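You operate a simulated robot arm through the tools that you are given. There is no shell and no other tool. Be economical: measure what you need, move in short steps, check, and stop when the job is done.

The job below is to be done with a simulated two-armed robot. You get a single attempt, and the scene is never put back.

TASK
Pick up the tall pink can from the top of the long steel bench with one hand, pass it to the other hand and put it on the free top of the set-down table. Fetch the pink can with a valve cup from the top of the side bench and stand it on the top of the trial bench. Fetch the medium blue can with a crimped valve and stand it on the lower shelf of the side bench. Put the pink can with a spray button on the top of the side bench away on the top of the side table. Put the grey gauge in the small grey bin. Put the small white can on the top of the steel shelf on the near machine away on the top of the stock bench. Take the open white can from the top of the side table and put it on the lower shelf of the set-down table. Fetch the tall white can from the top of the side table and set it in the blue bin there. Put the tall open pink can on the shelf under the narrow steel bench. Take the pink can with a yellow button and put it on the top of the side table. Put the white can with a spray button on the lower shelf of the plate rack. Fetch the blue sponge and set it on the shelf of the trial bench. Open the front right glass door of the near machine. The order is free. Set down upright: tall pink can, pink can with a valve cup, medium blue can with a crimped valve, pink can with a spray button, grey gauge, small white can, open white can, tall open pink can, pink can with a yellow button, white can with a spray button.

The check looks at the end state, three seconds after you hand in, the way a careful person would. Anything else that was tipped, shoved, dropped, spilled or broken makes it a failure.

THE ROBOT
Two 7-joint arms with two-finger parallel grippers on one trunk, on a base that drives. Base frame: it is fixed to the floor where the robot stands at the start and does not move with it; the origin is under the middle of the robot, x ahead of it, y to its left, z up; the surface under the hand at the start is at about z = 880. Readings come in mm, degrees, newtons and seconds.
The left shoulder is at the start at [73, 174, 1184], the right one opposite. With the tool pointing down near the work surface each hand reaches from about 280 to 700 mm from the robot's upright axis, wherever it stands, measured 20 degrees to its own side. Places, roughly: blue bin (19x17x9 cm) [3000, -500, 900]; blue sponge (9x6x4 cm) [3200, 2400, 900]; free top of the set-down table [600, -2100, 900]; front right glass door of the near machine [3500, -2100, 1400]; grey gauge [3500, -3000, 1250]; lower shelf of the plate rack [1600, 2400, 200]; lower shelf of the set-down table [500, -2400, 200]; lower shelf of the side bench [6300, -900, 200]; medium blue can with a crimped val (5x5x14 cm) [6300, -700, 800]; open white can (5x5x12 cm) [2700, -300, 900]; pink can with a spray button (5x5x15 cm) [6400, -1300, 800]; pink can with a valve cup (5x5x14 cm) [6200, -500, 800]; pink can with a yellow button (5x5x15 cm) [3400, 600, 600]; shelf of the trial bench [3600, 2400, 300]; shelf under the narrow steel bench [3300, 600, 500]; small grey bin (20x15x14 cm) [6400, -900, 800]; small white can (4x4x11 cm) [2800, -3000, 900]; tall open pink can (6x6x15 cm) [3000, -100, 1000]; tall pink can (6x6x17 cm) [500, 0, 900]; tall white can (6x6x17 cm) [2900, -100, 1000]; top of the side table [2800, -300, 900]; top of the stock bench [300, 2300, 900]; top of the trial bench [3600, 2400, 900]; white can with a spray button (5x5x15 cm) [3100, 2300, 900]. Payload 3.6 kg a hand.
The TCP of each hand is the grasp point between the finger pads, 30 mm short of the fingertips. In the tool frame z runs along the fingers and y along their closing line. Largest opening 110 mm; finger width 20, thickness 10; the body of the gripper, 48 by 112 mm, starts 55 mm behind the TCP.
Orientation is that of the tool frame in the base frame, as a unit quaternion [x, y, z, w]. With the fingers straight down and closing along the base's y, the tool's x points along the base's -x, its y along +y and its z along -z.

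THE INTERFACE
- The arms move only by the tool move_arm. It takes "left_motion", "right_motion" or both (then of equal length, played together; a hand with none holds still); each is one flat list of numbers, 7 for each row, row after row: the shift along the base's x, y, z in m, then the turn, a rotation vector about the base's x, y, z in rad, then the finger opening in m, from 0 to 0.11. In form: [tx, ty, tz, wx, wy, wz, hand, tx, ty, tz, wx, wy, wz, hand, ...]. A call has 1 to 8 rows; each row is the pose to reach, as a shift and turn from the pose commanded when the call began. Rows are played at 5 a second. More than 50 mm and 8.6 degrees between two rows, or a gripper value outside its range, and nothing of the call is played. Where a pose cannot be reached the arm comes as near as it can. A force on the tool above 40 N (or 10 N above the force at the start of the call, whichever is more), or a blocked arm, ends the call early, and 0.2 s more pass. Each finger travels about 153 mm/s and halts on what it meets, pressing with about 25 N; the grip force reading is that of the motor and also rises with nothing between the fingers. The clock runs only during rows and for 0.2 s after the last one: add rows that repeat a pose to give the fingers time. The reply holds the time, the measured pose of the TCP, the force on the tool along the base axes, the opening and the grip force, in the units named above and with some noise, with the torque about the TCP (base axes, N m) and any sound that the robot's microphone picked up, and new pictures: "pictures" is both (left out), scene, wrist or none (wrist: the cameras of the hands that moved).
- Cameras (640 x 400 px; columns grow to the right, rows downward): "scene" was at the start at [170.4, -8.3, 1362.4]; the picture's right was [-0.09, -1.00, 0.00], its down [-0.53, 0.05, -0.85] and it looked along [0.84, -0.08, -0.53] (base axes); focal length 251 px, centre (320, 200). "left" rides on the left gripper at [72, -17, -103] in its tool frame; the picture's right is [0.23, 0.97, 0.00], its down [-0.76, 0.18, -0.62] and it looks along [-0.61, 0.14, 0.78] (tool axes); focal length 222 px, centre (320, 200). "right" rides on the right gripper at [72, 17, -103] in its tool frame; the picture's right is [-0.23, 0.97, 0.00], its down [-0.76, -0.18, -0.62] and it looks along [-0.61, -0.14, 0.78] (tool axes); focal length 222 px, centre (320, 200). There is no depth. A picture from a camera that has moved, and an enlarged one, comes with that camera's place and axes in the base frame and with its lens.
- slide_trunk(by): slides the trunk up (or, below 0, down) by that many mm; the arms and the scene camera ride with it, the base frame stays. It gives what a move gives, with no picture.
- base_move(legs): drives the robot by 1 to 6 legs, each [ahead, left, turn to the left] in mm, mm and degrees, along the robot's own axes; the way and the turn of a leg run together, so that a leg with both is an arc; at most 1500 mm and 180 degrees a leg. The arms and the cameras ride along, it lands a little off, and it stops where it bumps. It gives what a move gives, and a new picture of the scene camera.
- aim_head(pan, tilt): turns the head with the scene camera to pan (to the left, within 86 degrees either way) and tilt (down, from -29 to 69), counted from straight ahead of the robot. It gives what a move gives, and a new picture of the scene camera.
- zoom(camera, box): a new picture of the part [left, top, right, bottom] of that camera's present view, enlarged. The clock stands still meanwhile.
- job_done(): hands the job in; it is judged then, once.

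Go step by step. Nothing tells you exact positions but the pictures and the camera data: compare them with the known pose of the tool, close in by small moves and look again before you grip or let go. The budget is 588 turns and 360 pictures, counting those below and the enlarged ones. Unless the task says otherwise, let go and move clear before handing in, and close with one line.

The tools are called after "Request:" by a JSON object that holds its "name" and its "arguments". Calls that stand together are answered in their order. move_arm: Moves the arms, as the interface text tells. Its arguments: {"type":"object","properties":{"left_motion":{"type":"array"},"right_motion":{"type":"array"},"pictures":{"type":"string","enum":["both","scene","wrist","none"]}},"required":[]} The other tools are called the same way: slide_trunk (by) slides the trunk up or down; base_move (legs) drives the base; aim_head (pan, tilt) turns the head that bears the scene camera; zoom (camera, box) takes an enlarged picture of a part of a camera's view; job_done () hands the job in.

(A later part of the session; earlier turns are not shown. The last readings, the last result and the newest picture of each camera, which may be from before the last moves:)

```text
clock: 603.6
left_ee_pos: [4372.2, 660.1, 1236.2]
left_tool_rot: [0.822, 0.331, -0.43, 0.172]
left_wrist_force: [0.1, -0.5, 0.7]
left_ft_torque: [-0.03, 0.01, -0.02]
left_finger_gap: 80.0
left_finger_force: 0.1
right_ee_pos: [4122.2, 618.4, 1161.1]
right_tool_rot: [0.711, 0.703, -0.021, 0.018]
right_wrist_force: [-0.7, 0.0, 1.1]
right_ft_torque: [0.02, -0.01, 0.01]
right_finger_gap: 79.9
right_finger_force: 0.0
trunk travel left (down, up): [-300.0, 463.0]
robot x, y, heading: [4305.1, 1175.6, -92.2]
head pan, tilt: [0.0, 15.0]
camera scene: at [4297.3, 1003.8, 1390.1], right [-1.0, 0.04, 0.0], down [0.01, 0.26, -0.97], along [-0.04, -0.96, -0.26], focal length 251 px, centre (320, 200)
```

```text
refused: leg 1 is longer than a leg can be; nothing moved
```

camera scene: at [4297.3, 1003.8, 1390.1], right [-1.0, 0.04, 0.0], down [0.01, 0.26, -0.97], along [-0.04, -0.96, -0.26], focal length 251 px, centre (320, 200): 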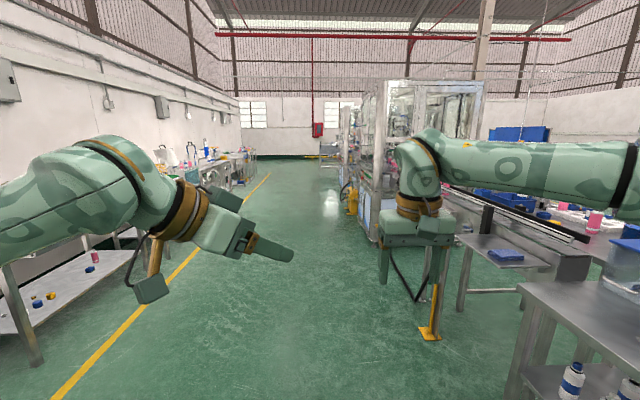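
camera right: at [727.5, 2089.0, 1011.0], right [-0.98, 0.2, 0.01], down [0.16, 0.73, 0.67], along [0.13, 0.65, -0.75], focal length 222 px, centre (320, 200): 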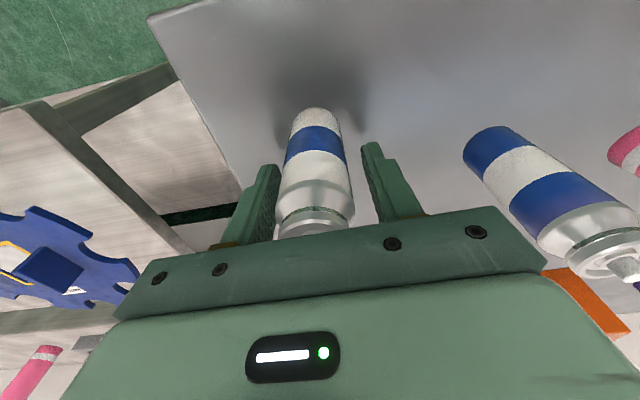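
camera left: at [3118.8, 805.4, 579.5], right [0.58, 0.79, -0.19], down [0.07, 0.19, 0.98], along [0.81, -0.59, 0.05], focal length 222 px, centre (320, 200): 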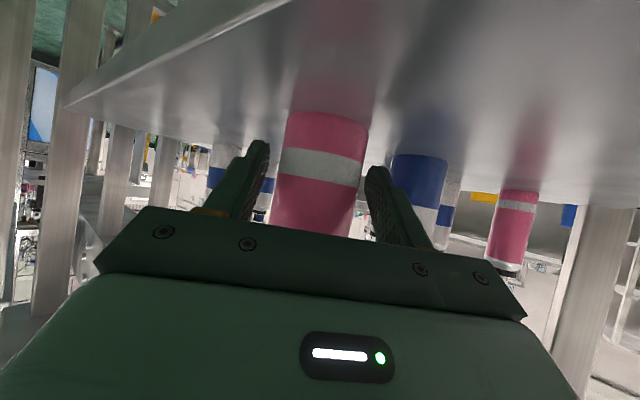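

Request:
{"name": "base_move", "arguments": {"legs": [[1450, 60, 2], [1450, 60, 0], [450, 0, 0], [0, 0, -90]]}}

```text
clock: 623.7
left_ee_pos: [3881.9, -2283.8, 1235.8]
left_tool_rot: [0.827, -0.317, -0.432, -0.167]
left_wrist_force: [-0.3, 0.2, -0.3]
left_ft_torque: [0.01, -0.01, -0.01]
left_finger_gap: 79.9
left_finger_force: 0.1
right_ee_pos: [3820.7, -2036.3, 1161.3]
right_tool_rot: [0.999, 0.03, -0.028, 0.0]
right_wrist_force: [-0.2, -0.8, -0.4]
right_ft_torque: [-0.03, 0.0, -0.01]
right_finger_gap: 79.8
right_finger_force: 0.1
trunk travel left (down, up): [-300.0, 463.0]
robot x, y, heading: [4390.1, -2177.8, -178.0]
head pan, tilt: [0.0, 15.0]
camera scene: at [4219.7, -2180.5, 1390.1], right [-0.03, 1.0, 0.0], down [0.26, 0.01, -0.97], along [-0.97, -0.03, -0.26], focal length 251 px, centre (320, 200)
```

scene: 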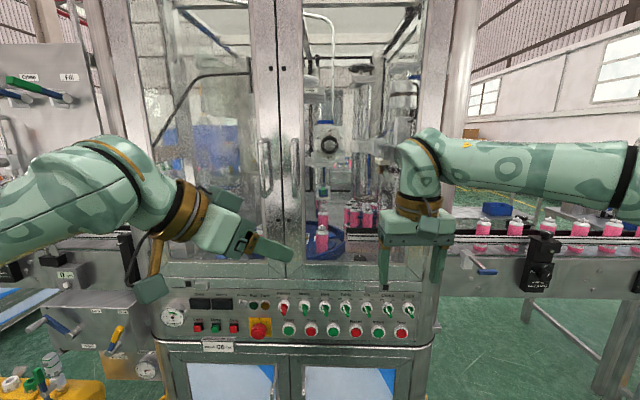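

This is the machine's front: the right glass door's vertical handle is at about [3530,-2269], z 1190–1357, hinged on the right. I'll set the right hand horizontal, pointing slightly left, to take the handle.

Request:
{"name": "move_arm", "arguments": {"right_motion": [-0.003, -0.01, 0.01, -0.035, 0.1315, 0.0384, 0.08, -0.006, -0.02, 0.02, -0.07, 0.263, 0.0769, 0.08, -0.009, -0.03, 0.03, -0.1057, 0.3945, 0.1153, 0.08, -0.012, -0.04, 0.04, -0.1409, 0.526, 0.1538, 0.08, -0.015, -0.05, 0.05, -0.1761, 0.6575, 0.1922, 0.08, -0.018, -0.06, 0.06, -0.2114, 0.789, 0.2307, 0.08], "pictures": "none"}}

Request:
{"name": "move_arm", "arguments": {"right_motion": [-0.003, -0.01, 0.01, -0.035, 0.1315, 0.0384, 0.08, -0.006, -0.02, 0.02, -0.07, 0.263, 0.0769, 0.08, -0.009, -0.03, 0.03, -0.1057, 0.3945, 0.1153, 0.08, -0.012, -0.04, 0.04, -0.1409, 0.526, 0.1538, 0.08, -0.012, -0.054, 0.05, -0.1761, 0.6575, 0.1922, 0.08], "pictures": "scene"}}

```text
clock: 625.1
left_ee_pos: [3880.4, -2283.8, 1235.0]
left_tool_rot: [0.827, -0.317, -0.433, -0.167]
left_wrist_force: [-0.2, -0.3, 0.3]
left_ft_torque: [0.0, 0.03, -0.02]
left_finger_gap: 80.1
left_finger_force: 0.1
right_ee_pos: [3803.3, -2095.6, 1222.1]
right_tool_rot: [0.895, 0.136, -0.413, 0.094]
right_wrist_force: [-0.4, 0.2, -0.3]
right_ft_torque: [0.02, -0.02, 0.01]
right_finger_gap: 79.9
right_finger_force: 0.1
trunk travel left (down, up): [-300.0, 463.0]
robot x, y, heading: [4392.6, -2174.3, -178.1]
head pan, tilt: [0.0, 15.0]
```

```text
clock: 626.3
left_ee_pos: [3881.5, -2282.2, 1237.0]
left_tool_rot: [0.827, -0.317, -0.433, -0.167]
left_wrist_force: [-0.1, -1.0, -1.1]
left_ft_torque: [0.02, -0.03, -0.01]
left_finger_gap: 79.8
left_finger_force: 0.1
right_ee_pos: [3791.6, -2136.4, 1259.3]
right_tool_rot: [0.736, 0.194, -0.631, 0.148]
right_wrist_force: [0.1, -0.3, 0.4]
right_ft_torque: [0.0, 0.02, -0.01]
right_finger_gap: 80.1
right_finger_force: 0.1
right hand out of reach, approached as far as the arm can: row 5
trunk travel left (down, up): [-300.0, 463.0]
robot x, y, heading: [4389.9, -2174.8, -178.1]
head pan, tilt: [0.0, 15.0]
camera scene: at [4220.1, -2180.7, 1390.2], right [-0.03, 1.0, 0.0], down [0.26, 0.01, -0.97], along [-0.97, -0.03, -0.26], focal length 251 px, centre (320, 200)
```

scene: 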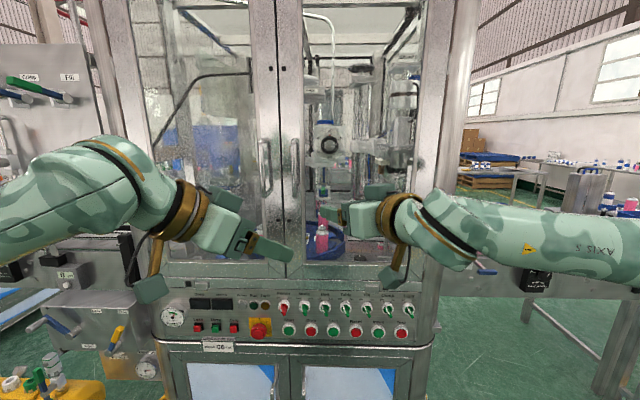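

Request:
{"name": "move_arm", "arguments": {"left_motion": [0.04, -0.02, 0, 0, 0, 0, 0.08, 0.08, -0.04, 0, 0, 0, 0, 0.08, 0.12, -0.07, 0, 0, 0, 0, 0.08, 0.14, -0.1, 0, 0, 0, 0, 0.08], "right_motion": [0, -0.02, 0, 0, 0, 0, 0.08, -0.005, -0.04, 0, 0, 0, 0, 0.08, -0.01, -0.06, 0.005, 0, 0, 0, 0.08, -0.016, -0.077, 0.01, 0, 0, 0, 0.08], "pictures": "none"}}

Request:
{"name": "base_move", "arguments": {"legs": [[140, 0, 0]]}}

Request:
{"name": "zoom", "arguments": {"camera": "right", "box": [0, 0, 640, 400]}}

```text
clock: 627.3
left_ee_pos: [4021.5, -2386.7, 1235.3]
left_tool_rot: [0.826, -0.318, -0.434, -0.168]
left_wrist_force: [-0.7, 0.1, 0.0]
left_ft_torque: [-0.02, 0.02, 0.03]
left_finger_gap: 80.0
left_finger_force: 0.1
right_ee_pos: [3773.1, -2214.6, 1269.8]
right_tool_rot: [0.737, 0.195, -0.63, 0.148]
right_wrist_force: [-0.2, 0.0, -0.2]
right_ft_torque: [-0.01, -0.03, -0.02]
right_finger_gap: 80.1
right_finger_force: 0.1
right hand out of reach, approached as far as the arm can: row 2
trunk travel left (down, up): [-300.0, 463.0]
robot x, y, heading: [4390.2, -2174.2, -178.4]
head pan, tilt: [0.0, 15.0]
```

```text
clock: 628.6
left_ee_pos: [3884.3, -2388.0, 1235.7]
left_tool_rot: [0.827, -0.318, -0.432, -0.168]
left_wrist_force: [-0.2, -0.5, -0.9]
left_ft_torque: [0.0, 0.02, -0.05]
left_finger_gap: 80.1
left_finger_force: 0.0
right_ee_pos: [3637.0, -2218.2, 1269.3]
right_tool_rot: [0.737, 0.193, -0.63, 0.147]
right_wrist_force: [-0.5, -1.0, 0.6]
right_ft_torque: [0.0, 0.03, 0.01]
right_finger_gap: 80.1
right_finger_force: 0.1
trunk travel left (down, up): [-300.0, 463.0]
robot x, y, heading: [4257.4, -2181.6, -178.7]
head pan, tilt: [0.0, 15.0]
camera scene: at [4083.7, -2184.7, 1389.9], right [-0.03, 1.0, 0.0], down [0.26, 0.01, -0.97], along [-0.96, -0.03, -0.26], focal length 251 px, centre (320, 200)
```

scene: 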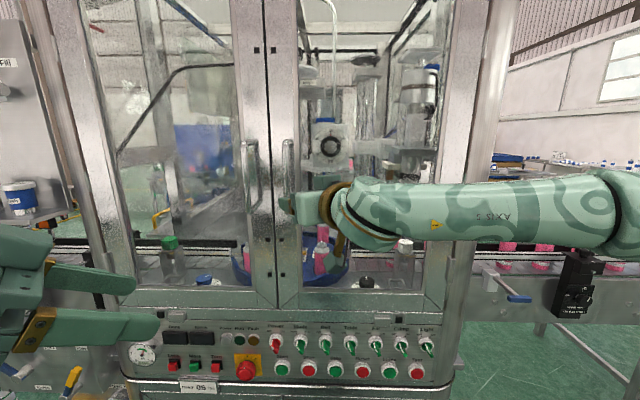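

```text
1.00 times, centred on (320, 200) of right (not enlarged: the box is as wide or as high as the picture)
camera zoom: at [3744.5, -2176.5, 1213.6], right [0.43, -0.88, 0.2], down [0.36, 0.37, 0.86], along [-0.83, -0.3, 0.47], focal length 222 px, centre (320, 200)
```

zoom: 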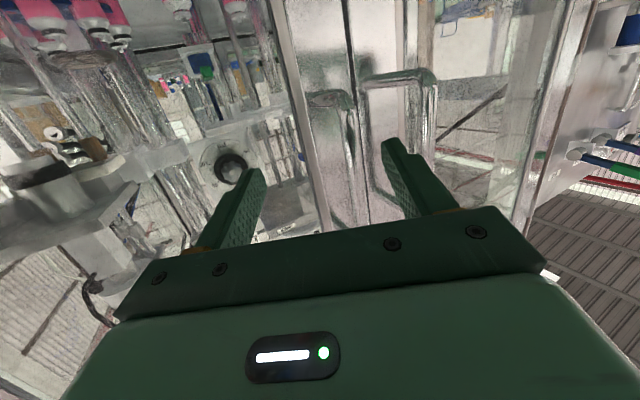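

Request:
{"name": "zoom", "arguments": {"camera": "right", "box": [240, 50, 460, 230]}}

```text
2.22 times, centred on (350, 140) of right
camera zoom: at [3744.5, -2176.5, 1213.6], right [0.43, -0.88, 0.2], down [0.36, 0.37, 0.86], along [-0.83, -0.3, 0.47], focal length 494 px, centre (253, 333)
```

zoom: 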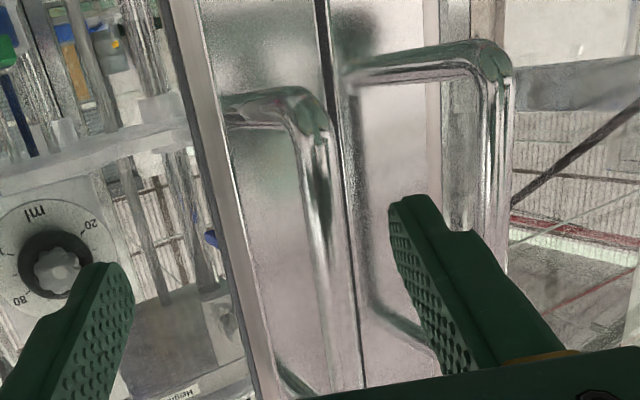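

The bar of the right door's handle is about 30 mm ahead and 17 mm left of my grasp point. I'll move onto it and close.

Request:
{"name": "move_arm", "arguments": {"right_motion": [0.004, -0.015, 0.01, 0, 0, 0, 0.08, -0.008, -0.023, 0.02, 0, 0, 0, 0.08, -0.018, -0.028, 0.02, 0, 0, 0, 0.08, -0.018, -0.028, 0.02, 0, 0, 0, 0.04, -0.018, -0.028, 0.02, 0, 0, 0, 0.01, -0.018, -0.028, 0.02, 0, 0, 0, 0.005], "pictures": "wrist"}}

```text
clock: 630.0
left_ee_pos: [3888.4, -2392.5, 1236.1]
left_tool_rot: [0.826, -0.318, -0.434, -0.169]
left_wrist_force: [0.3, -0.3, 0.4]
left_ft_torque: [-0.01, -0.02, -0.02]
left_finger_gap: 79.8
left_finger_force: 0.1
right_ee_pos: [3623.5, -2250.8, 1289.8]
right_tool_rot: [0.737, 0.197, -0.629, 0.148]
right_wrist_force: [13.3, -17.5, -5.7]
right_ft_torque: [-1.19, -0.24, 0.67]
right_finger_gap: 13.7
right_finger_force: 45.3
trunk travel left (down, up): [-300.0, 463.0]
robot x, y, heading: [4254.6, -2178.4, -178.3]
head pan, tilt: [0.0, 15.0]
camera right: at [3730.6, -2209.6, 1234.0], right [0.44, -0.88, 0.19], down [0.36, 0.37, 0.86], along [-0.83, -0.3, 0.47], focal length 222 px, centre (320, 200)
```

right: 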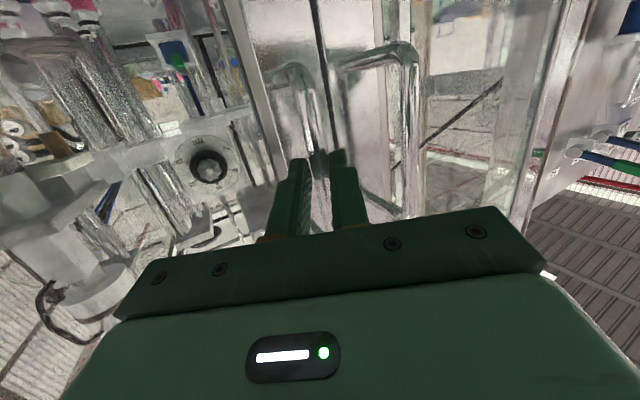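

I have the handle bar. I'll swing the whole robot on an arc about the hinge (about [3530,-1905]) to pull the door open 12° first.

Request:
{"name": "base_move", "arguments": {"legs": [[-62, -150, 12]]}}

```text
clock: 631.4
left_ee_pos: [3979.6, -2312.1, 1235.6]
left_tool_rot: [0.855, -0.228, -0.45, -0.122]
left_wrist_force: [0.0, -0.5, -1.0]
left_ft_torque: [0.0, 0.0, 0.02]
left_finger_gap: 80.1
left_finger_force: 0.2
right_ee_pos: [3689.3, -2229.0, 1289.4]
right_tool_rot: [0.713, 0.272, -0.611, 0.211]
right_wrist_force: [7.4, -21.6, -4.1]
right_ft_torque: [-1.07, -0.18, 0.67]
right_finger_gap: 13.8
right_finger_force: 44.8
trunk travel left (down, up): [-300.0, 463.0]
robot x, y, heading: [4296.8, -2029.9, -166.0]
head pan, tilt: [0.0, 15.0]
camera scene: at [4131.8, -2073.0, 1390.2], right [-0.24, 0.97, 0.0], down [0.25, 0.07, -0.97], along [-0.94, -0.23, -0.26], focal length 251 px, centre (320, 200)
```

scene: 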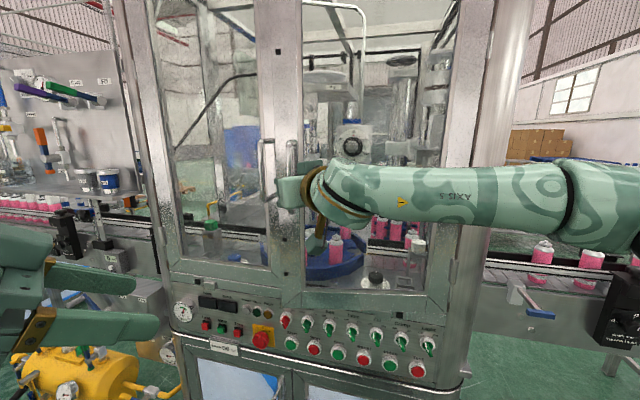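

The door is coming. I'll continue another 30° in two arcs.

Request:
{"name": "base_move", "arguments": {"legs": [[-80, -187, 15], [-80, -187, 15]]}}

```text
clock: 634.0
left_ee_pos: [4111.3, -2076.0, 1236.3]
left_tool_rot: [0.885, -0.026, -0.465, -0.014]
left_wrist_force: [0.5, 0.0, 0.3]
left_ft_torque: [0.02, 0.04, 0.03]
left_finger_gap: 80.1
left_finger_force: 0.0
right_ee_pos: [3820.8, -2133.6, 1289.3]
right_tool_rot: [0.625, 0.435, -0.544, 0.353]
right_wrist_force: [4.9, -3.5, -8.7]
right_ft_torque: [-0.8, -0.25, 0.06]
right_finger_gap: 13.9
right_finger_force: 45.1
trunk travel left (down, up): [-300.0, 463.0]
robot x, y, heading: [4266.6, -1678.1, -139.5]
head pan, tilt: [0.0, 15.0]
stopped in leg 2: the force on the tool passed its limit at 41 N (the readings are from after the stop); the commanded pose is now the measured one
camera scene: at [4140.1, -1793.5, 1390.1], right [-0.65, 0.76, 0.0], down [0.2, 0.17, -0.97], along [-0.74, -0.63, -0.26], focal length 251 px, centre (320, 200)
```

scene: 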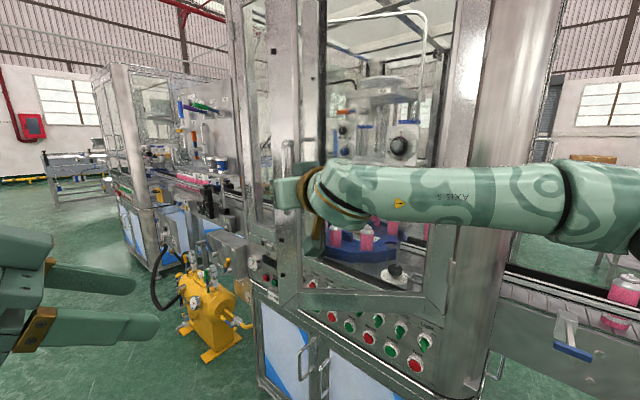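

Open about 39°. With the refined hinge [3556,-1912] I'll swing another 28°.

Request:
{"name": "base_move", "arguments": {"legs": [[-69, -169, 14], [-69, -169, 14]]}}

```text
clock: 636.6
left_ee_pos: [4125.8, -1801.6, 1235.0]
left_tool_rot: [0.865, 0.192, -0.454, 0.098]
left_wrist_force: [-0.6, 0.6, 0.5]
left_ft_torque: [-0.01, 0.02, 0.02]
left_finger_gap: 80.1
left_finger_force: 0.0
right_ee_pos: [3894.7, -1988.7, 1289.0]
right_tool_rot: [0.502, 0.574, -0.444, 0.472]
right_wrist_force: [18.4, -6.0, -16.8]
right_ft_torque: [-0.02, -0.26, 0.6]
right_finger_gap: 14.0
right_finger_force: 44.6
trunk travel left (down, up): [-300.0, 463.0]
robot x, y, heading: [4076.7, -1377.5, -111.5]
head pan, tilt: [0.0, 15.0]
camera scene: at [4017.2, -1540.5, 1389.8], right [-0.93, 0.36, 0.0], down [0.09, 0.24, -0.97], along [-0.35, -0.9, -0.26], focal length 251 px, centre (320, 200)
```

scene: 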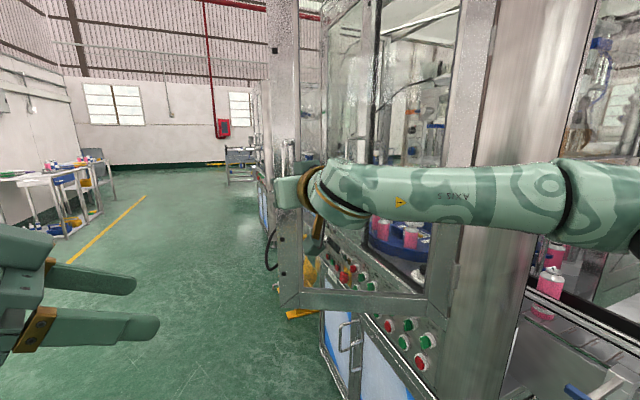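

Open about 67°. A final 8°, then I release the handle and withdraw.

Request:
{"name": "base_move", "arguments": {"legs": [[-40, -97, 8]]}}

Request:
{"name": "move_arm", "arguments": {"right_motion": [0, 0, 0, 0, 0, 0, 0.03, 0, 0, 0, 0, 0, 0, 0.07, 0, 0, 0, 0, 0, 0, 0.08], "pictures": "none"}}

```text
clock: 637.8
left_ee_pos: [4102.4, -1722.0, 1235.0]
left_tool_rot: [0.848, 0.253, -0.447, 0.131]
left_wrist_force: [-0.2, 0.4, 0.4]
left_ft_torque: [-0.02, 0.0, 0.02]
left_finger_gap: 79.7
left_finger_force: 0.0
right_ee_pos: [3905.3, -1940.1, 1290.3]
right_tool_rot: [0.455, 0.611, -0.407, 0.503]
right_wrist_force: [25.3, -4.9, -8.6]
right_ft_torque: [-0.41, -0.47, 0.76]
right_finger_gap: 13.5
right_finger_force: 45.4
trunk travel left (down, up): [-300.0, 463.0]
robot x, y, heading: [3989.9, -1310.6, -102.9]
head pan, tilt: [0.0, 15.0]
camera scene: at [3958.7, -1479.2, 1390.0], right [-0.97, 0.23, 0.0], down [0.05, 0.25, -0.97], along [-0.22, -0.94, -0.26], focal length 251 px, centre (320, 200)
```

scene: 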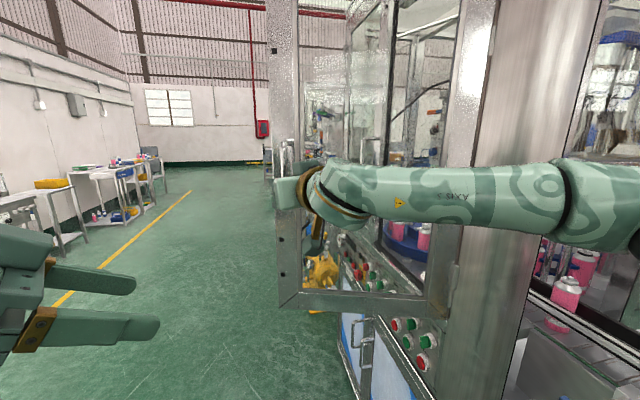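

```text
clock: 638.6
left_ee_pos: [4097.4, -1719.8, 1236.2]
left_tool_rot: [0.849, 0.253, -0.444, 0.131]
left_wrist_force: [0.0, -0.6, 0.1]
left_ft_torque: [0.0, -0.02, 0.01]
left_finger_gap: 80.1
left_finger_force: 0.1
right_ee_pos: [3900.8, -1938.9, 1290.0]
right_tool_rot: [0.456, 0.61, -0.406, 0.506]
right_wrist_force: [0.3, -0.1, -0.3]
right_ft_torque: [-0.01, -0.02, 0.0]
right_finger_gap: 80.0
right_finger_force: 0.0
trunk travel left (down, up): [-300.0, 463.0]
robot x, y, heading: [3991.7, -1313.6, -103.2]
head pan, tilt: [0.0, 15.0]
```

Released. I'll withdraw the hand, then drive round the open door to the machine's south part to find the gauge.

Request:
{"name": "move_arm", "arguments": {"right_motion": [-0.01, 0.038, 0, 0, 0, 0, 0.08, -0.02, 0.078, 0, 0, 0, 0, 0.08, -0.028, 0.115, 0, 0, 0, 0, 0.08], "pictures": "none"}}

Request:
{"name": "base_move", "arguments": {"legs": [[-150, 0, 0], [0, 500, 0], [1450, 0, 13], [320, 0, 0], [0, 0, -88]]}}

```text
clock: 639.4
left_ee_pos: [4097.3, -1719.8, 1235.8]
left_tool_rot: [0.85, 0.252, -0.445, 0.131]
left_wrist_force: [0.4, 1.2, -0.1]
left_ft_torque: [0.04, 0.01, 0.01]
left_finger_gap: 80.1
left_finger_force: 0.0
right_ee_pos: [3873.6, -1822.6, 1292.3]
right_tool_rot: [0.456, 0.609, -0.407, 0.506]
right_wrist_force: [0.3, -0.1, 0.1]
right_ft_torque: [0.04, -0.01, -0.02]
right_finger_gap: 80.1
right_finger_force: 0.1
trunk travel left (down, up): [-300.0, 463.0]
robot x, y, heading: [3991.9, -1308.5, -102.9]
head pan, tilt: [0.0, 15.0]
```

```text
clock: 655.6
left_ee_pos: [3994.7, -3219.8, 1235.7]
left_tool_rot: [0.823, -0.327, -0.431, -0.172]
left_wrist_force: [0.6, 0.1, -1.3]
left_ft_torque: [-0.01, 0.0, -0.02]
left_finger_gap: 80.0
left_finger_force: 0.1
right_ee_pos: [3841.0, -3027.0, 1291.3]
right_tool_rot: [0.736, 0.196, -0.632, 0.145]
right_wrist_force: [0.7, 0.1, -0.3]
right_ft_torque: [-0.03, 0.03, -0.02]
right_finger_gap: 80.1
right_finger_force: 0.2
trunk travel left (down, up): [-300.0, 463.0]
robot x, y, heading: [4369.3, -3018.1, -179.5]
head pan, tilt: [0.0, 15.0]
camera scene: at [4198.5, -3020.7, 1390.1], right [-0.01, 1.0, 0.0], down [0.26, 0.0, -0.97], along [-0.97, -0.01, -0.26], focal length 251 px, centre (320, 200)
```

scene: 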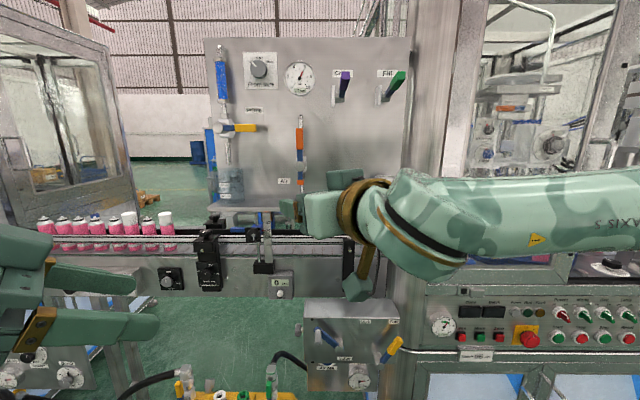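

I'll move the right hand aside to see the panel's ledge.

Request:
{"name": "move_arm", "arguments": {"right_motion": [0.02, 0.04, 0, 0, 0, 0, 0.08, 0.04, 0.08, 0, 0, 0, 0, 0.08, 0.06, 0.12, 0, 0, 0, 0, 0.08, 0.08, 0.16, 0, 0, 0, 0, 0.08, 0.1, 0.2, 0, 0, 0, 0, 0.08, 0.12, 0.24, 0, 0, 0, 0, 0.08], "pictures": "none"}}

Request:
{"name": "zoom", "arguments": {"camera": "scene", "box": [180, 30, 440, 230]}}

```text
clock: 657.0
left_ee_pos: [3997.5, -3218.4, 1236.7]
left_tool_rot: [0.823, -0.327, -0.432, -0.171]
left_wrist_force: [-0.2, -0.3, -0.1]
left_ft_torque: [0.01, -0.05, 0.01]
left_finger_gap: 80.4
left_finger_force: 0.1
right_ee_pos: [3953.3, -2779.6, 1298.6]
right_tool_rot: [0.735, 0.198, -0.633, 0.146]
right_wrist_force: [-0.4, 0.1, 0.1]
right_ft_torque: [-0.01, 0.0, 0.04]
right_finger_gap: 79.8
right_finger_force: 0.1
right hand out of reach, approached as far as the arm can: row 5, 6
trunk travel left (down, up): [-300.0, 463.0]
robot x, y, heading: [4363.8, -3021.1, -179.5]
head pan, tilt: [0.0, 15.0]
```

```text
2.00 times, centred on (310, 130) of scene
camera zoom: at [4199.9, -3019.7, 1390.3], right [-0.01, 1.0, 0.0], down [0.26, 0.0, -0.97], along [-0.97, -0.01, -0.26], focal length 502 px, centre (340, 340)
```

zoom: 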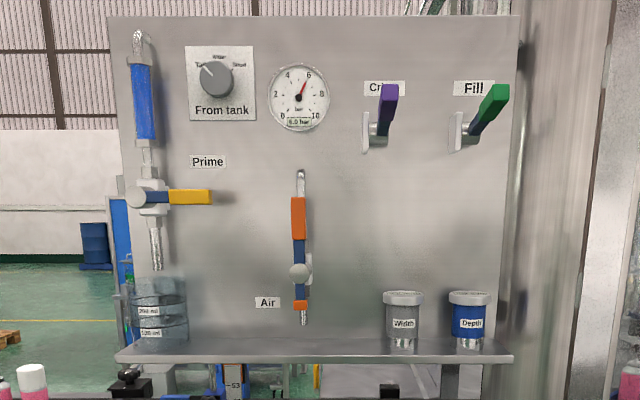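

The grey "Width" gauge stands on the panel's ledge (z≈1200) at about [3530,-2939]. I'll turn the right hand nearly straight down, raise the trunk and come closer.

Request:
{"name": "move_arm", "arguments": {"right_motion": [0, -0.01, 0, 0.029, -0.131, -0.058, 0.09, 0, -0.02, 0, 0.058, -0.263, -0.117, 0.1, 0, -0.03, 0, 0.087, -0.394, -0.175, 0.11, 0, -0.04, 0, 0.116, -0.526, -0.234, 0.11, 0, -0.05, 0, 0.145, -0.657, -0.292, 0.11, 0, -0.06, 0, 0.174, -0.788, -0.35, 0.11, 0, -0.07, 0, 0.203, -0.92, -0.409, 0.11, 0, -0.08, 0, 0.232, -1.051, -0.467, 0.11], "pictures": "none"}}

Request:
{"name": "slide_trunk", "arguments": {"by": 260}}

Request:
{"name": "base_move", "arguments": {"legs": [[220, 0, -0.5]]}}

```text
clock: 658.8
left_ee_pos: [3994.3, -3221.3, 1234.9]
left_tool_rot: [0.823, -0.327, -0.43, -0.172]
left_wrist_force: [0.5, -0.3, 0.2]
left_ft_torque: [0.01, 0.01, -0.01]
left_finger_gap: 80.3
left_finger_force: 0.0
right_ee_pos: [3955.3, -2864.0, 1296.6]
right_tool_rot: [0.985, -0.001, -0.172, -0.002]
right_wrist_force: [-0.8, -0.4, -0.2]
right_ft_torque: [0.04, -0.01, 0.03]
right_finger_gap: 109.7
right_finger_force: 0.2
trunk travel left (down, up): [-300.0, 463.0]
robot x, y, heading: [4364.4, -3017.6, -179.8]
head pan, tilt: [0.0, 15.0]
```

```text
clock: 661.5
left_ee_pos: [3994.9, -3220.2, 1496.8]
left_tool_rot: [0.823, -0.327, -0.431, -0.172]
left_wrist_force: [0.3, 0.6, 0.0]
left_ft_torque: [-0.05, 0.01, -0.02]
left_finger_gap: 80.0
left_finger_force: 0.0
right_ee_pos: [3954.1, -2861.0, 1557.2]
right_tool_rot: [0.985, -0.001, -0.173, -0.002]
right_wrist_force: [0.4, 0.2, 0.5]
right_ft_torque: [0.0, -0.03, -0.01]
right_finger_gap: 109.8
right_finger_force: 0.1
trunk travel left (down, up): [-560.0, 203.0]
robot x, y, heading: [4369.8, -3015.8, -179.7]
head pan, tilt: [0.0, 15.0]
```

```text
clock: 663.2
left_ee_pos: [3771.3, -3216.8, 1496.0]
left_tool_rot: [0.821, -0.332, -0.43, -0.175]
left_wrist_force: [-0.2, 0.3, 0.6]
left_ft_torque: [-0.01, 0.02, -0.02]
left_finger_gap: 80.2
left_finger_force: 0.1
right_ee_pos: [3734.0, -2857.7, 1557.8]
right_tool_rot: [0.985, -0.006, -0.172, -0.001]
right_wrist_force: [-0.6, 0.4, 0.0]
right_ft_torque: [0.03, 0.03, 0.01]
right_finger_gap: 110.2
right_finger_force: 0.0
trunk travel left (down, up): [-560.0, 203.0]
robot x, y, heading: [4148.1, -3017.4, 180.1]
head pan, tilt: [0.0, 15.0]
camera scene: at [4039.9, -3019.6, 1652.6], right [0.0, 1.0, 0.0], down [0.26, 0.0, -0.97], along [-0.97, 0.0, -0.26], focal length 251 px, centre (320, 200)
```

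scene: 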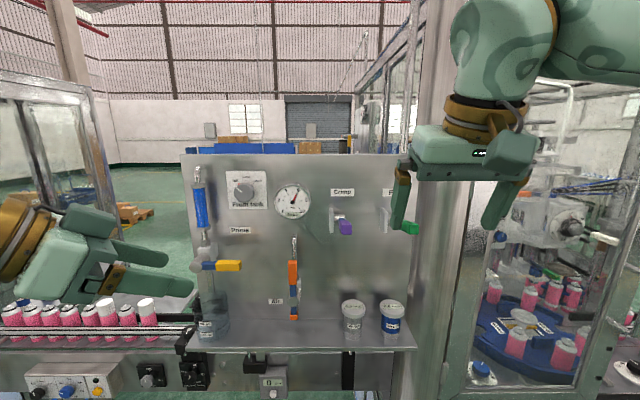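

Request:
{"name": "move_arm", "arguments": {"right_motion": [-0.022, -0.014, -0.033, 0, 0, 0, 0.09, -0.044, -0.028, -0.066, 0, 0, 0, 0.08, -0.066, -0.043, -0.099, 0, 0, 0, 0.075, -0.087, -0.057, -0.131, 0, 0, 0, 0.075, -0.109, -0.071, -0.164, 0, 0, 0, 0.075, -0.131, -0.085, -0.197, 0, 0, 0, 0.075], "pictures": "wrist"}}

```text
clock: 664.2
left_ee_pos: [3773.4, -3214.5, 1496.9]
left_tool_rot: [0.821, -0.333, -0.43, -0.175]
left_wrist_force: [0.4, -0.4, -0.2]
left_ft_torque: [-0.02, -0.03, -0.02]
left_finger_gap: 80.1
left_finger_force: 0.1
right_ee_pos: [3659.9, -2906.9, 1434.7]
right_tool_rot: [0.986, -0.016, -0.167, -0.001]
right_wrist_force: [0.4, -0.1, 0.2]
right_ft_torque: [0.0, 0.02, 0.01]
right_finger_gap: 75.0
right_finger_force: 0.1
trunk travel left (down, up): [-560.0, 203.0]
robot x, y, heading: [4149.1, -3020.2, 179.6]
head pan, tilt: [0.0, 15.0]
stopped in row 4 (right hand): the force on the tool passed its limit at 68 N (the readings are from after the stop); the commanded pose is now the measured one
camera right: at [3761.0, -2926.8, 1509.3], right [-0.24, -0.97, 0.08], down [-0.51, 0.19, 0.84], along [-0.83, 0.17, -0.54], focal length 222 px, centre (320, 200)
```

right: 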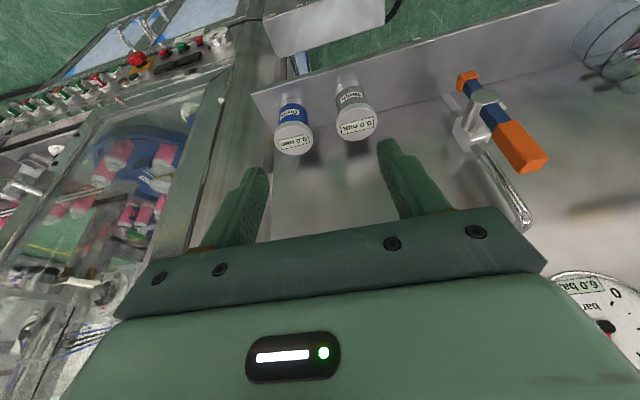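

Something (a lever on the panel) stopped me, so a steep descent isn't possible here. I'll back off and tilt the hand 45° to come in below the levers.

Request:
{"name": "move_arm", "arguments": {"right_motion": [0.03, 0, 0, 0, 0, 0, 0.08, 0.06, 0, 0, 0, 0, 0, 0.08, 0.09, 0, 0, 0, 0.145, 0, 0.08, 0.09, -0.01, 0, 0, 0.29, 0, 0.08, 0.09, -0.02, -0.02, 0, 0.436, 0, 0.08, 0.09, -0.036, -0.06, 0, 0.436, 0, 0.08], "pictures": "both"}}

```text
clock: 665.6
left_ee_pos: [3768.6, -3217.0, 1495.4]
left_tool_rot: [0.821, -0.332, -0.43, -0.175]
left_wrist_force: [0.0, 0.0, -0.1]
left_ft_torque: [0.03, 0.0, -0.04]
left_finger_gap: 80.0
left_finger_force: 0.2
right_ee_pos: [3744.4, -2944.6, 1375.4]
right_tool_rot: [0.927, -0.015, -0.375, 0.001]
right_wrist_force: [-1.1, -0.8, -0.2]
right_ft_torque: [0.0, 0.01, -0.02]
right_finger_gap: 80.2
right_finger_force: 0.0
trunk travel left (down, up): [-560.0, 203.0]
robot x, y, heading: [4148.8, -3019.5, 179.8]
head pan, tilt: [0.0, 15.0]
camera scene: at [4038.5, -3020.3, 1652.4], right [0.01, 1.0, 0.0], down [0.26, 0.0, -0.97], along [-0.97, 0.01, -0.26], focal length 251 px, centre (320, 200)
camera right: at [3868.5, -2963.8, 1399.6], right [-0.19, -0.97, 0.17], down [-0.11, 0.19, 0.97], along [-0.98, 0.17, -0.14], focal length 222 px, centre (320, 200)
```

scene: 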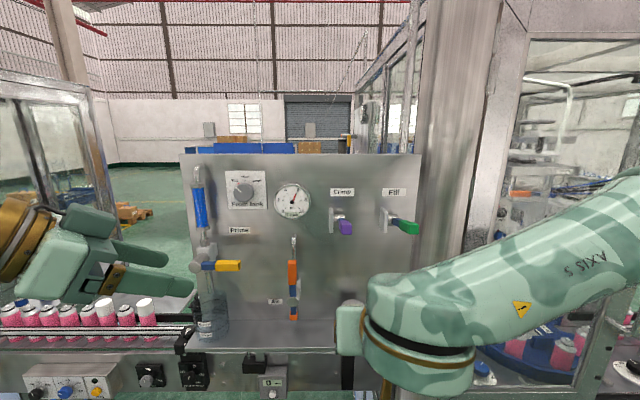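
right: 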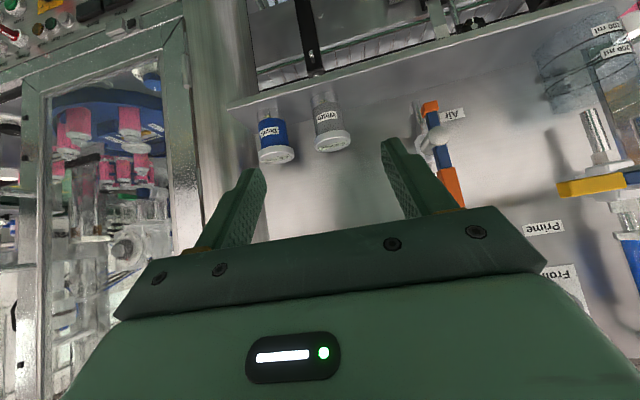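

The gauge is at [3562,-2943], z 1207–1277, right on my line. Moving in.

Request:
{"name": "move_arm", "arguments": {"right_motion": [-0.035, 0.001, -0.01, 0, 0, 0, 0.08, -0.07, 0.002, -0.02, 0, 0, 0, 0.08, -0.1, 0.002, -0.031, 0, 0, 0, 0.08, -0.128, 0.002, -0.06, 0, 0, 0, 0.08, -0.155, 0.002, -0.089, 0, 0, 0, 0.08], "pictures": "wrist"}}

```text
clock: 666.8
left_ee_pos: [3769.4, -3215.9, 1496.3]
left_tool_rot: [0.821, -0.332, -0.429, -0.176]
left_wrist_force: [-0.3, 0.6, -0.8]
left_ft_torque: [-0.05, 0.0, 0.02]
left_finger_gap: 80.1
left_finger_force: 0.0
right_ee_pos: [3590.8, -2943.4, 1284.1]
right_tool_rot: [0.927, -0.015, -0.375, 0.0]
right_wrist_force: [-0.9, 0.3, -0.1]
right_ft_torque: [-0.03, 0.01, 0.0]
right_finger_gap: 80.0
right_finger_force: 0.0
trunk travel left (down, up): [-560.0, 203.0]
robot x, y, heading: [4150.3, -3025.7, 179.6]
head pan, tilt: [0.0, 15.0]
camera right: at [3713.8, -2962.3, 1308.2], right [-0.19, -0.97, 0.17], down [-0.11, 0.19, 0.97], along [-0.98, 0.17, -0.14], focal length 222 px, centre (320, 200)
```

right: 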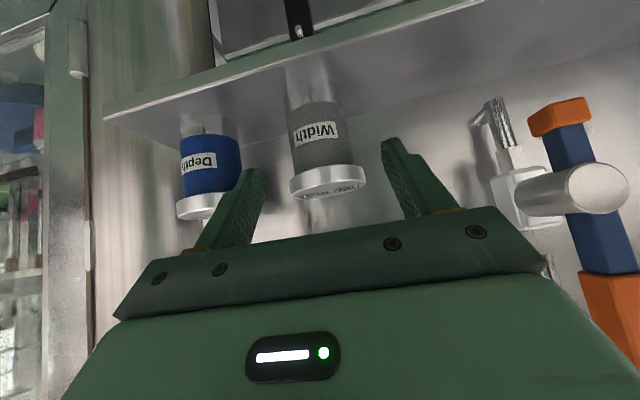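

Request:
{"name": "move_arm", "arguments": {"right_motion": [0, -0.004, -0.004, 0, 0, 0, 0.064, -0.012, -0.004, -0.013, 0, 0, 0, 0.064, -0.024, -0.004, -0.022, 0, 0, 0, 0.064, -0.024, -0.004, -0.022, 0, 0, 0, 0.045, -0.024, -0.004, -0.022, 0, 0, 0, 0.035, -0.024, -0.004, -0.022, 0, 0, 0, 0.035], "pictures": "wrist"}}

```text
clock: 668.2
left_ee_pos: [3770.6, -3215.0, 1496.4]
left_tool_rot: [0.821, -0.333, -0.429, -0.175]
left_wrist_force: [0.6, -0.1, 0.2]
left_ft_torque: [0.01, -0.01, 0.02]
left_finger_gap: 80.0
left_finger_force: 0.1
right_ee_pos: [3568.5, -2946.7, 1266.3]
right_tool_rot: [0.927, -0.016, -0.375, 0.0]
right_wrist_force: [-1.6, 0.8, 4.1]
right_ft_torque: [-0.06, 0.12, -0.04]
right_finger_gap: 51.1
right_finger_force: 25.0
trunk travel left (down, up): [-560.0, 203.0]
robot x, y, heading: [4148.3, -3021.2, 179.7]
head pan, tilt: [0.0, 15.0]
camera right: at [3692.6, -2966.5, 1289.0], right [-0.19, -0.97, 0.17], down [-0.11, 0.19, 0.98], along [-0.98, 0.17, -0.14], focal length 222 px, centre (320, 200)
```

right: 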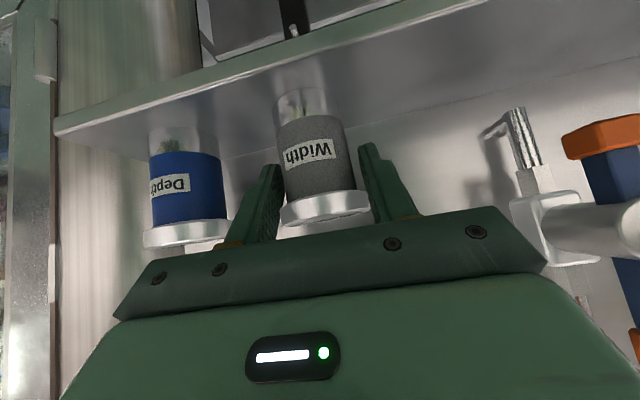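

Gripped by its cap. Lift slightly and pull out.

Request:
{"name": "move_arm", "arguments": {"right_motion": [0, 0, 0.015, 0, 0, 0, 0.04, 0.005, 0, 0.025, 0, 0, 0, 0.04, 0.045, 0, 0.035, 0, 0, 0, 0.04, 0.09, 0, 0.045, 0, 0, 0, 0.04, 0.13, 0, 0.055, 0, 0, 0, 0.04], "pictures": "none"}}

Request:
{"name": "base_move", "arguments": {"legs": [[-350, 0, 0], [0, 0, 180], [500, 0, 0], [0, 1480, 0], [0, 500, 0]]}}

```text
clock: 669.4
left_ee_pos: [3770.6, -3215.8, 1495.3]
left_tool_rot: [0.821, -0.332, -0.43, -0.175]
left_wrist_force: [0.4, -0.5, 0.1]
left_ft_torque: [-0.02, -0.02, -0.02]
left_finger_gap: 80.1
left_finger_force: 0.0
right_ee_pos: [3700.6, -2948.0, 1318.1]
right_tool_rot: [0.927, -0.016, -0.376, 0.0]
right_wrist_force: [0.1, -0.5, -2.1]
right_ft_torque: [0.0, -0.03, 0.01]
right_finger_gap: 51.1
right_finger_force: 25.2
trunk travel left (down, up): [-560.0, 203.0]
robot x, y, heading: [4147.7, -3022.8, 179.8]
head pan, tilt: [0.0, 15.0]
```

```text
clock: 691.2
left_ee_pos: [5237.6, -783.1, 1496.7]
left_tool_rot: [0.301, 0.834, -0.158, 0.435]
left_wrist_force: [0.1, -0.5, 0.3]
left_ft_torque: [0.03, 0.01, 0.01]
left_finger_gap: 80.0
left_finger_force: 0.1
right_ee_pos: [5330.3, -1043.2, 1317.4]
right_tool_rot: [-0.02, 0.927, 0.015, 0.374]
right_wrist_force: [0.3, -1.3, -2.0]
right_ft_torque: [0.02, 0.01, -0.01]
right_finger_gap: 50.7
right_finger_force: 24.9
trunk travel left (down, up): [-560.0, 203.0]
robot x, y, heading: [4875.5, -1004.4, 4.1]
head pan, tilt: [0.0, 15.0]
camera scene: at [4988.5, -999.6, 1652.5], right [0.07, -1.0, 0.0], down [-0.26, -0.02, -0.97], along [0.96, 0.07, -0.26], focal length 251 px, centre (320, 200)
```

scene: 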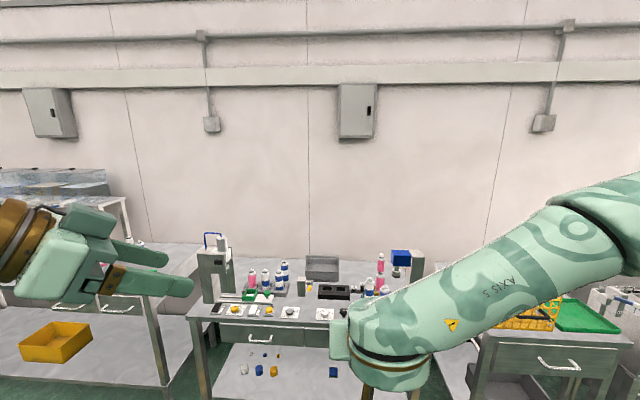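

The side bench is ahead (front edge near x≈6000, top lower, about z≈740). I'll lower the trunk, drive closer and zoom in.

Request:
{"name": "slide_trunk", "arguments": {"by": -260}}

Request:
{"name": "aim_head", "arguments": {"pan": 0, "tilt": 32}}

Request:
{"name": "base_move", "arguments": {"legs": [[440, -40, -4.1]]}}

Request:
{"name": "zoom", "arguments": {"camera": "scene", "box": [160, 90, 480, 290]}}

```text
clock: 693.9
left_ee_pos: [5237.4, -783.4, 1236.1]
left_tool_rot: [0.3, 0.833, -0.158, 0.437]
left_wrist_force: [-0.6, -0.4, 0.3]
left_ft_torque: [0.02, 0.03, -0.02]
left_finger_gap: 80.1
left_finger_force: 0.0
right_ee_pos: [5330.2, -1043.6, 1058.4]
right_tool_rot: [-0.021, 0.927, 0.015, 0.374]
right_wrist_force: [-0.3, -0.1, -1.9]
right_ft_torque: [0.0, 0.02, -0.01]
right_finger_gap: 50.5
right_finger_force: 25.6
trunk travel left (down, up): [-300.0, 463.0]
robot x, y, heading: [4876.8, -1004.0, 4.2]
head pan, tilt: [0.0, 15.0]
```

```text
clock: 694.6
left_ee_pos: [5237.9, -784.5, 1235.7]
left_tool_rot: [0.301, 0.833, -0.159, 0.436]
left_wrist_force: [0.0, -0.1, 1.1]
left_ft_torque: [-0.02, 0.04, 0.0]
left_finger_gap: 79.9
left_finger_force: 0.0
right_ee_pos: [5330.4, -1044.9, 1057.7]
right_tool_rot: [-0.021, 0.927, 0.016, 0.375]
right_wrist_force: [0.0, 0.0, -2.5]
right_ft_torque: [0.02, 0.02, -0.01]
right_finger_gap: 50.6
right_finger_force: 25.3
trunk travel left (down, up): [-300.0, 463.0]
robot x, y, heading: [4875.0, -1004.2, 4.0]
head pan, tilt: [0.0, 32.0]
camera scene: at [5047.0, -995.1, 1362.8], right [0.07, -1.0, 0.0], down [-0.53, -0.04, -0.85], along [0.85, 0.06, -0.53], focal length 251 px, centre (320, 200)
```

scene: 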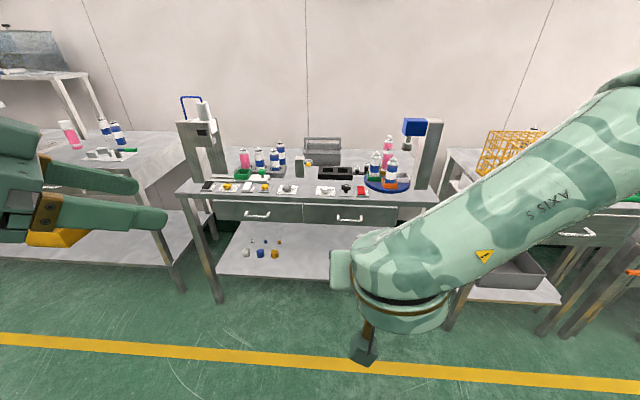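

```text
clock: 697.4
left_ee_pos: [5701.1, -834.9, 1235.3]
left_tool_rot: [0.331, 0.822, -0.175, 0.43]
left_wrist_force: [-0.7, -0.5, -0.4]
left_ft_torque: [0.04, 0.01, -0.03]
left_finger_gap: 79.9
left_finger_force: 0.1
right_ee_pos: [5773.2, -1100.5, 1056.7]
right_tool_rot: [0.013, 0.927, 0.002, 0.374]
right_wrist_force: [-0.4, -0.2, -2.0]
right_ft_torque: [0.01, 0.02, -0.04]
right_finger_gap: 50.2
right_finger_force: 25.1
trunk travel left (down, up): [-300.0, 463.0]
robot x, y, heading: [5324.4, -1034.9, -0.3]
head pan, tilt: [0.0, 32.0]
camera scene: at [5495.8, -1032.1, 1362.6], right [0.0, -1.0, 0.0], down [-0.53, 0.0, -0.85], along [0.85, 0.0, -0.53], focal length 251 px, centre (320, 200)
```

scene: 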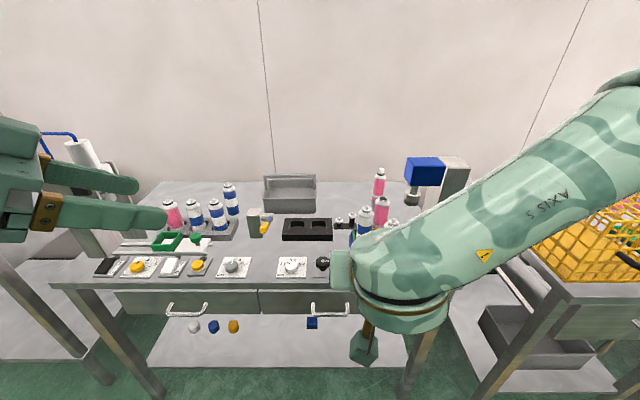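

```text
2.00 times, centred on (320, 190) of scene
camera zoom: at [5495.8, -1032.1, 1362.6], right [0.0, -1.0, 0.0], down [-0.53, 0.0, -0.85], along [0.85, 0.0, -0.53], focal length 502 px, centre (320, 220)
```

zoom: 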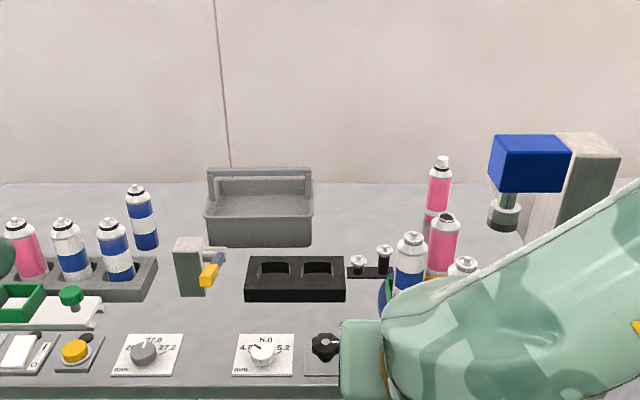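

The grey bin stands at about [6400,-905] with a low front wall; the pink, blue and other cans stand around it. I'll drive to put the gauge in line with the bin.

Request:
{"name": "base_move", "arguments": {"legs": [[365, 195, 0.3]]}}

Request:
{"name": "move_arm", "arguments": {"right_motion": [0.04, 0, -0.02, 0, 0, 0, 0.04, 0.08, 0, -0.04, 0, 0, 0, 0.04, 0.12, 0, -0.06, 0, 0, 0, 0.04, 0.15, 0, -0.08, 0, 0, 0, 0.04], "pictures": "both"}}

```text
clock: 699.9
left_ee_pos: [6060.0, -634.6, 1235.6]
left_tool_rot: [0.327, 0.823, -0.173, 0.431]
left_wrist_force: [0.3, -0.8, -0.8]
left_ft_torque: [0.0, 0.01, -0.03]
left_finger_gap: 80.1
left_finger_force: 0.1
right_ee_pos: [6136.1, -900.4, 1056.7]
right_tool_rot: [0.009, 0.927, 0.003, 0.375]
right_wrist_force: [-1.2, -0.9, -0.8]
right_ft_torque: [0.01, 0.01, 0.0]
right_finger_gap: 50.4
right_finger_force: 25.0
trunk travel left (down, up): [-300.0, 463.0]
robot x, y, heading: [5683.0, -833.3, 0.4]
head pan, tilt: [0.0, 32.0]
camera scene: at [5856.6, -833.2, 1362.6], right [0.01, -1.0, 0.0], down [-0.53, 0.0, -0.85], along [0.85, 0.01, -0.53], focal length 251 px, centre (320, 200)
```

scene: 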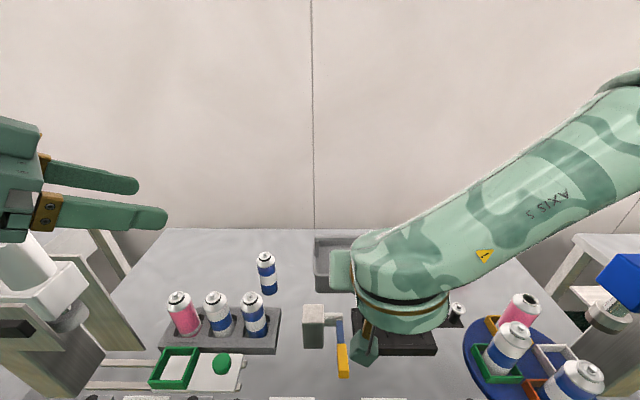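

```text
clock: 700.9
left_ee_pos: [6059.9, -633.9, 1235.5]
left_tool_rot: [0.327, 0.823, -0.173, 0.431]
left_wrist_force: [0.2, -0.2, 0.2]
left_ft_torque: [0.0, -0.06, -0.01]
left_finger_gap: 80.0
left_finger_force: 0.0
right_ee_pos: [6285.4, -898.9, 978.2]
right_tool_rot: [0.009, 0.928, 0.003, 0.374]
right_wrist_force: [-0.8, 0.1, -0.5]
right_ft_torque: [0.02, 0.03, -0.01]
right_finger_gap: 50.6
right_finger_force: 25.1
trunk travel left (down, up): [-300.0, 463.0]
robot x, y, heading: [5685.8, -834.3, 0.8]
head pan, tilt: [0.0, 32.0]
camera scene: at [5856.8, -833.7, 1362.6], right [0.01, -1.0, 0.0], down [-0.53, 0.0, -0.85], along [0.85, 0.01, -0.53], focal length 251 px, centre (320, 200)
camera right: at [6161.8, -879.5, 1002.1], right [0.18, 0.97, 0.17], down [0.11, -0.19, 0.97], along [0.98, -0.15, -0.14], focal length 222 px, centre (320, 200)
```

scene: 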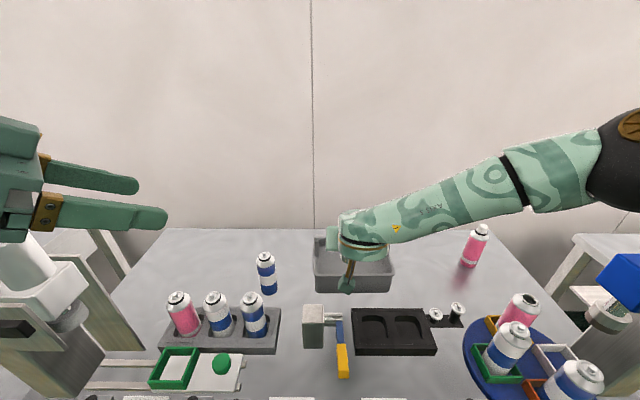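
right: 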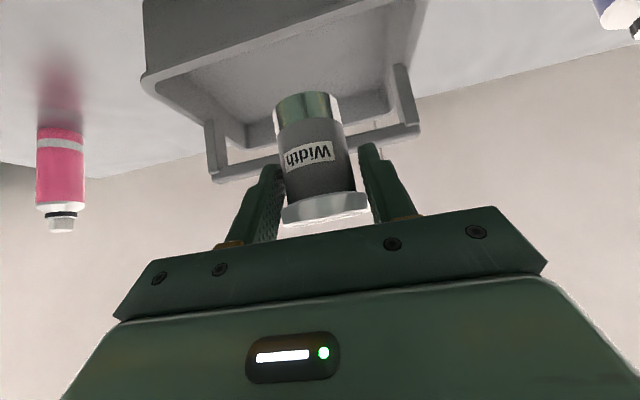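

Aligned over the bin; slightly right is needed. I'll move over its middle and lower.

Request:
{"name": "move_arm", "arguments": {"right_motion": [0.035, -0.007, 0.005, 0, 0, 0, 0.04, 0.07, -0.014, 0.005, 0, 0, 0, 0.04, 0.105, -0.02, 0, 0, 0, 0, 0.04, 0.105, -0.02, -0.04, 0, 0, 0, 0.04, 0.105, -0.02, -0.075, 0, 0, 0, 0.04, 0.105, -0.02, -0.1, 0, 0, 0, 0.04], "pictures": "wrist"}}

```text
clock: 702.3
left_ee_pos: [6056.9, -635.6, 1237.0]
left_tool_rot: [0.327, 0.823, -0.172, 0.431]
left_wrist_force: [-1.4, 0.0, -0.2]
left_ft_torque: [0.0, 0.0, 0.02]
left_finger_gap: 80.0
left_finger_force: 0.0
right_ee_pos: [6390.3, -918.6, 885.1]
right_tool_rot: [0.01, 0.925, 0.004, 0.379]
right_wrist_force: [3.2, -1.1, 18.9]
right_ft_torque: [0.08, 0.06, -0.05]
right_finger_gap: 50.4
right_finger_force: 25.2
trunk travel left (down, up): [-300.0, 463.0]
robot x, y, heading: [5684.5, -833.0, 0.5]
head pan, tilt: [0.0, 32.0]
camera right: at [6266.4, -899.2, 908.6], right [0.18, 0.97, 0.17], down [0.1, -0.19, 0.98], along [0.98, -0.15, -0.13], focal length 222 px, centre (320, 200)
```

right: 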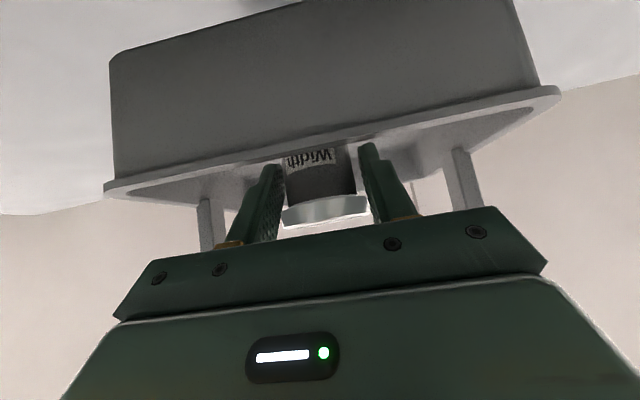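

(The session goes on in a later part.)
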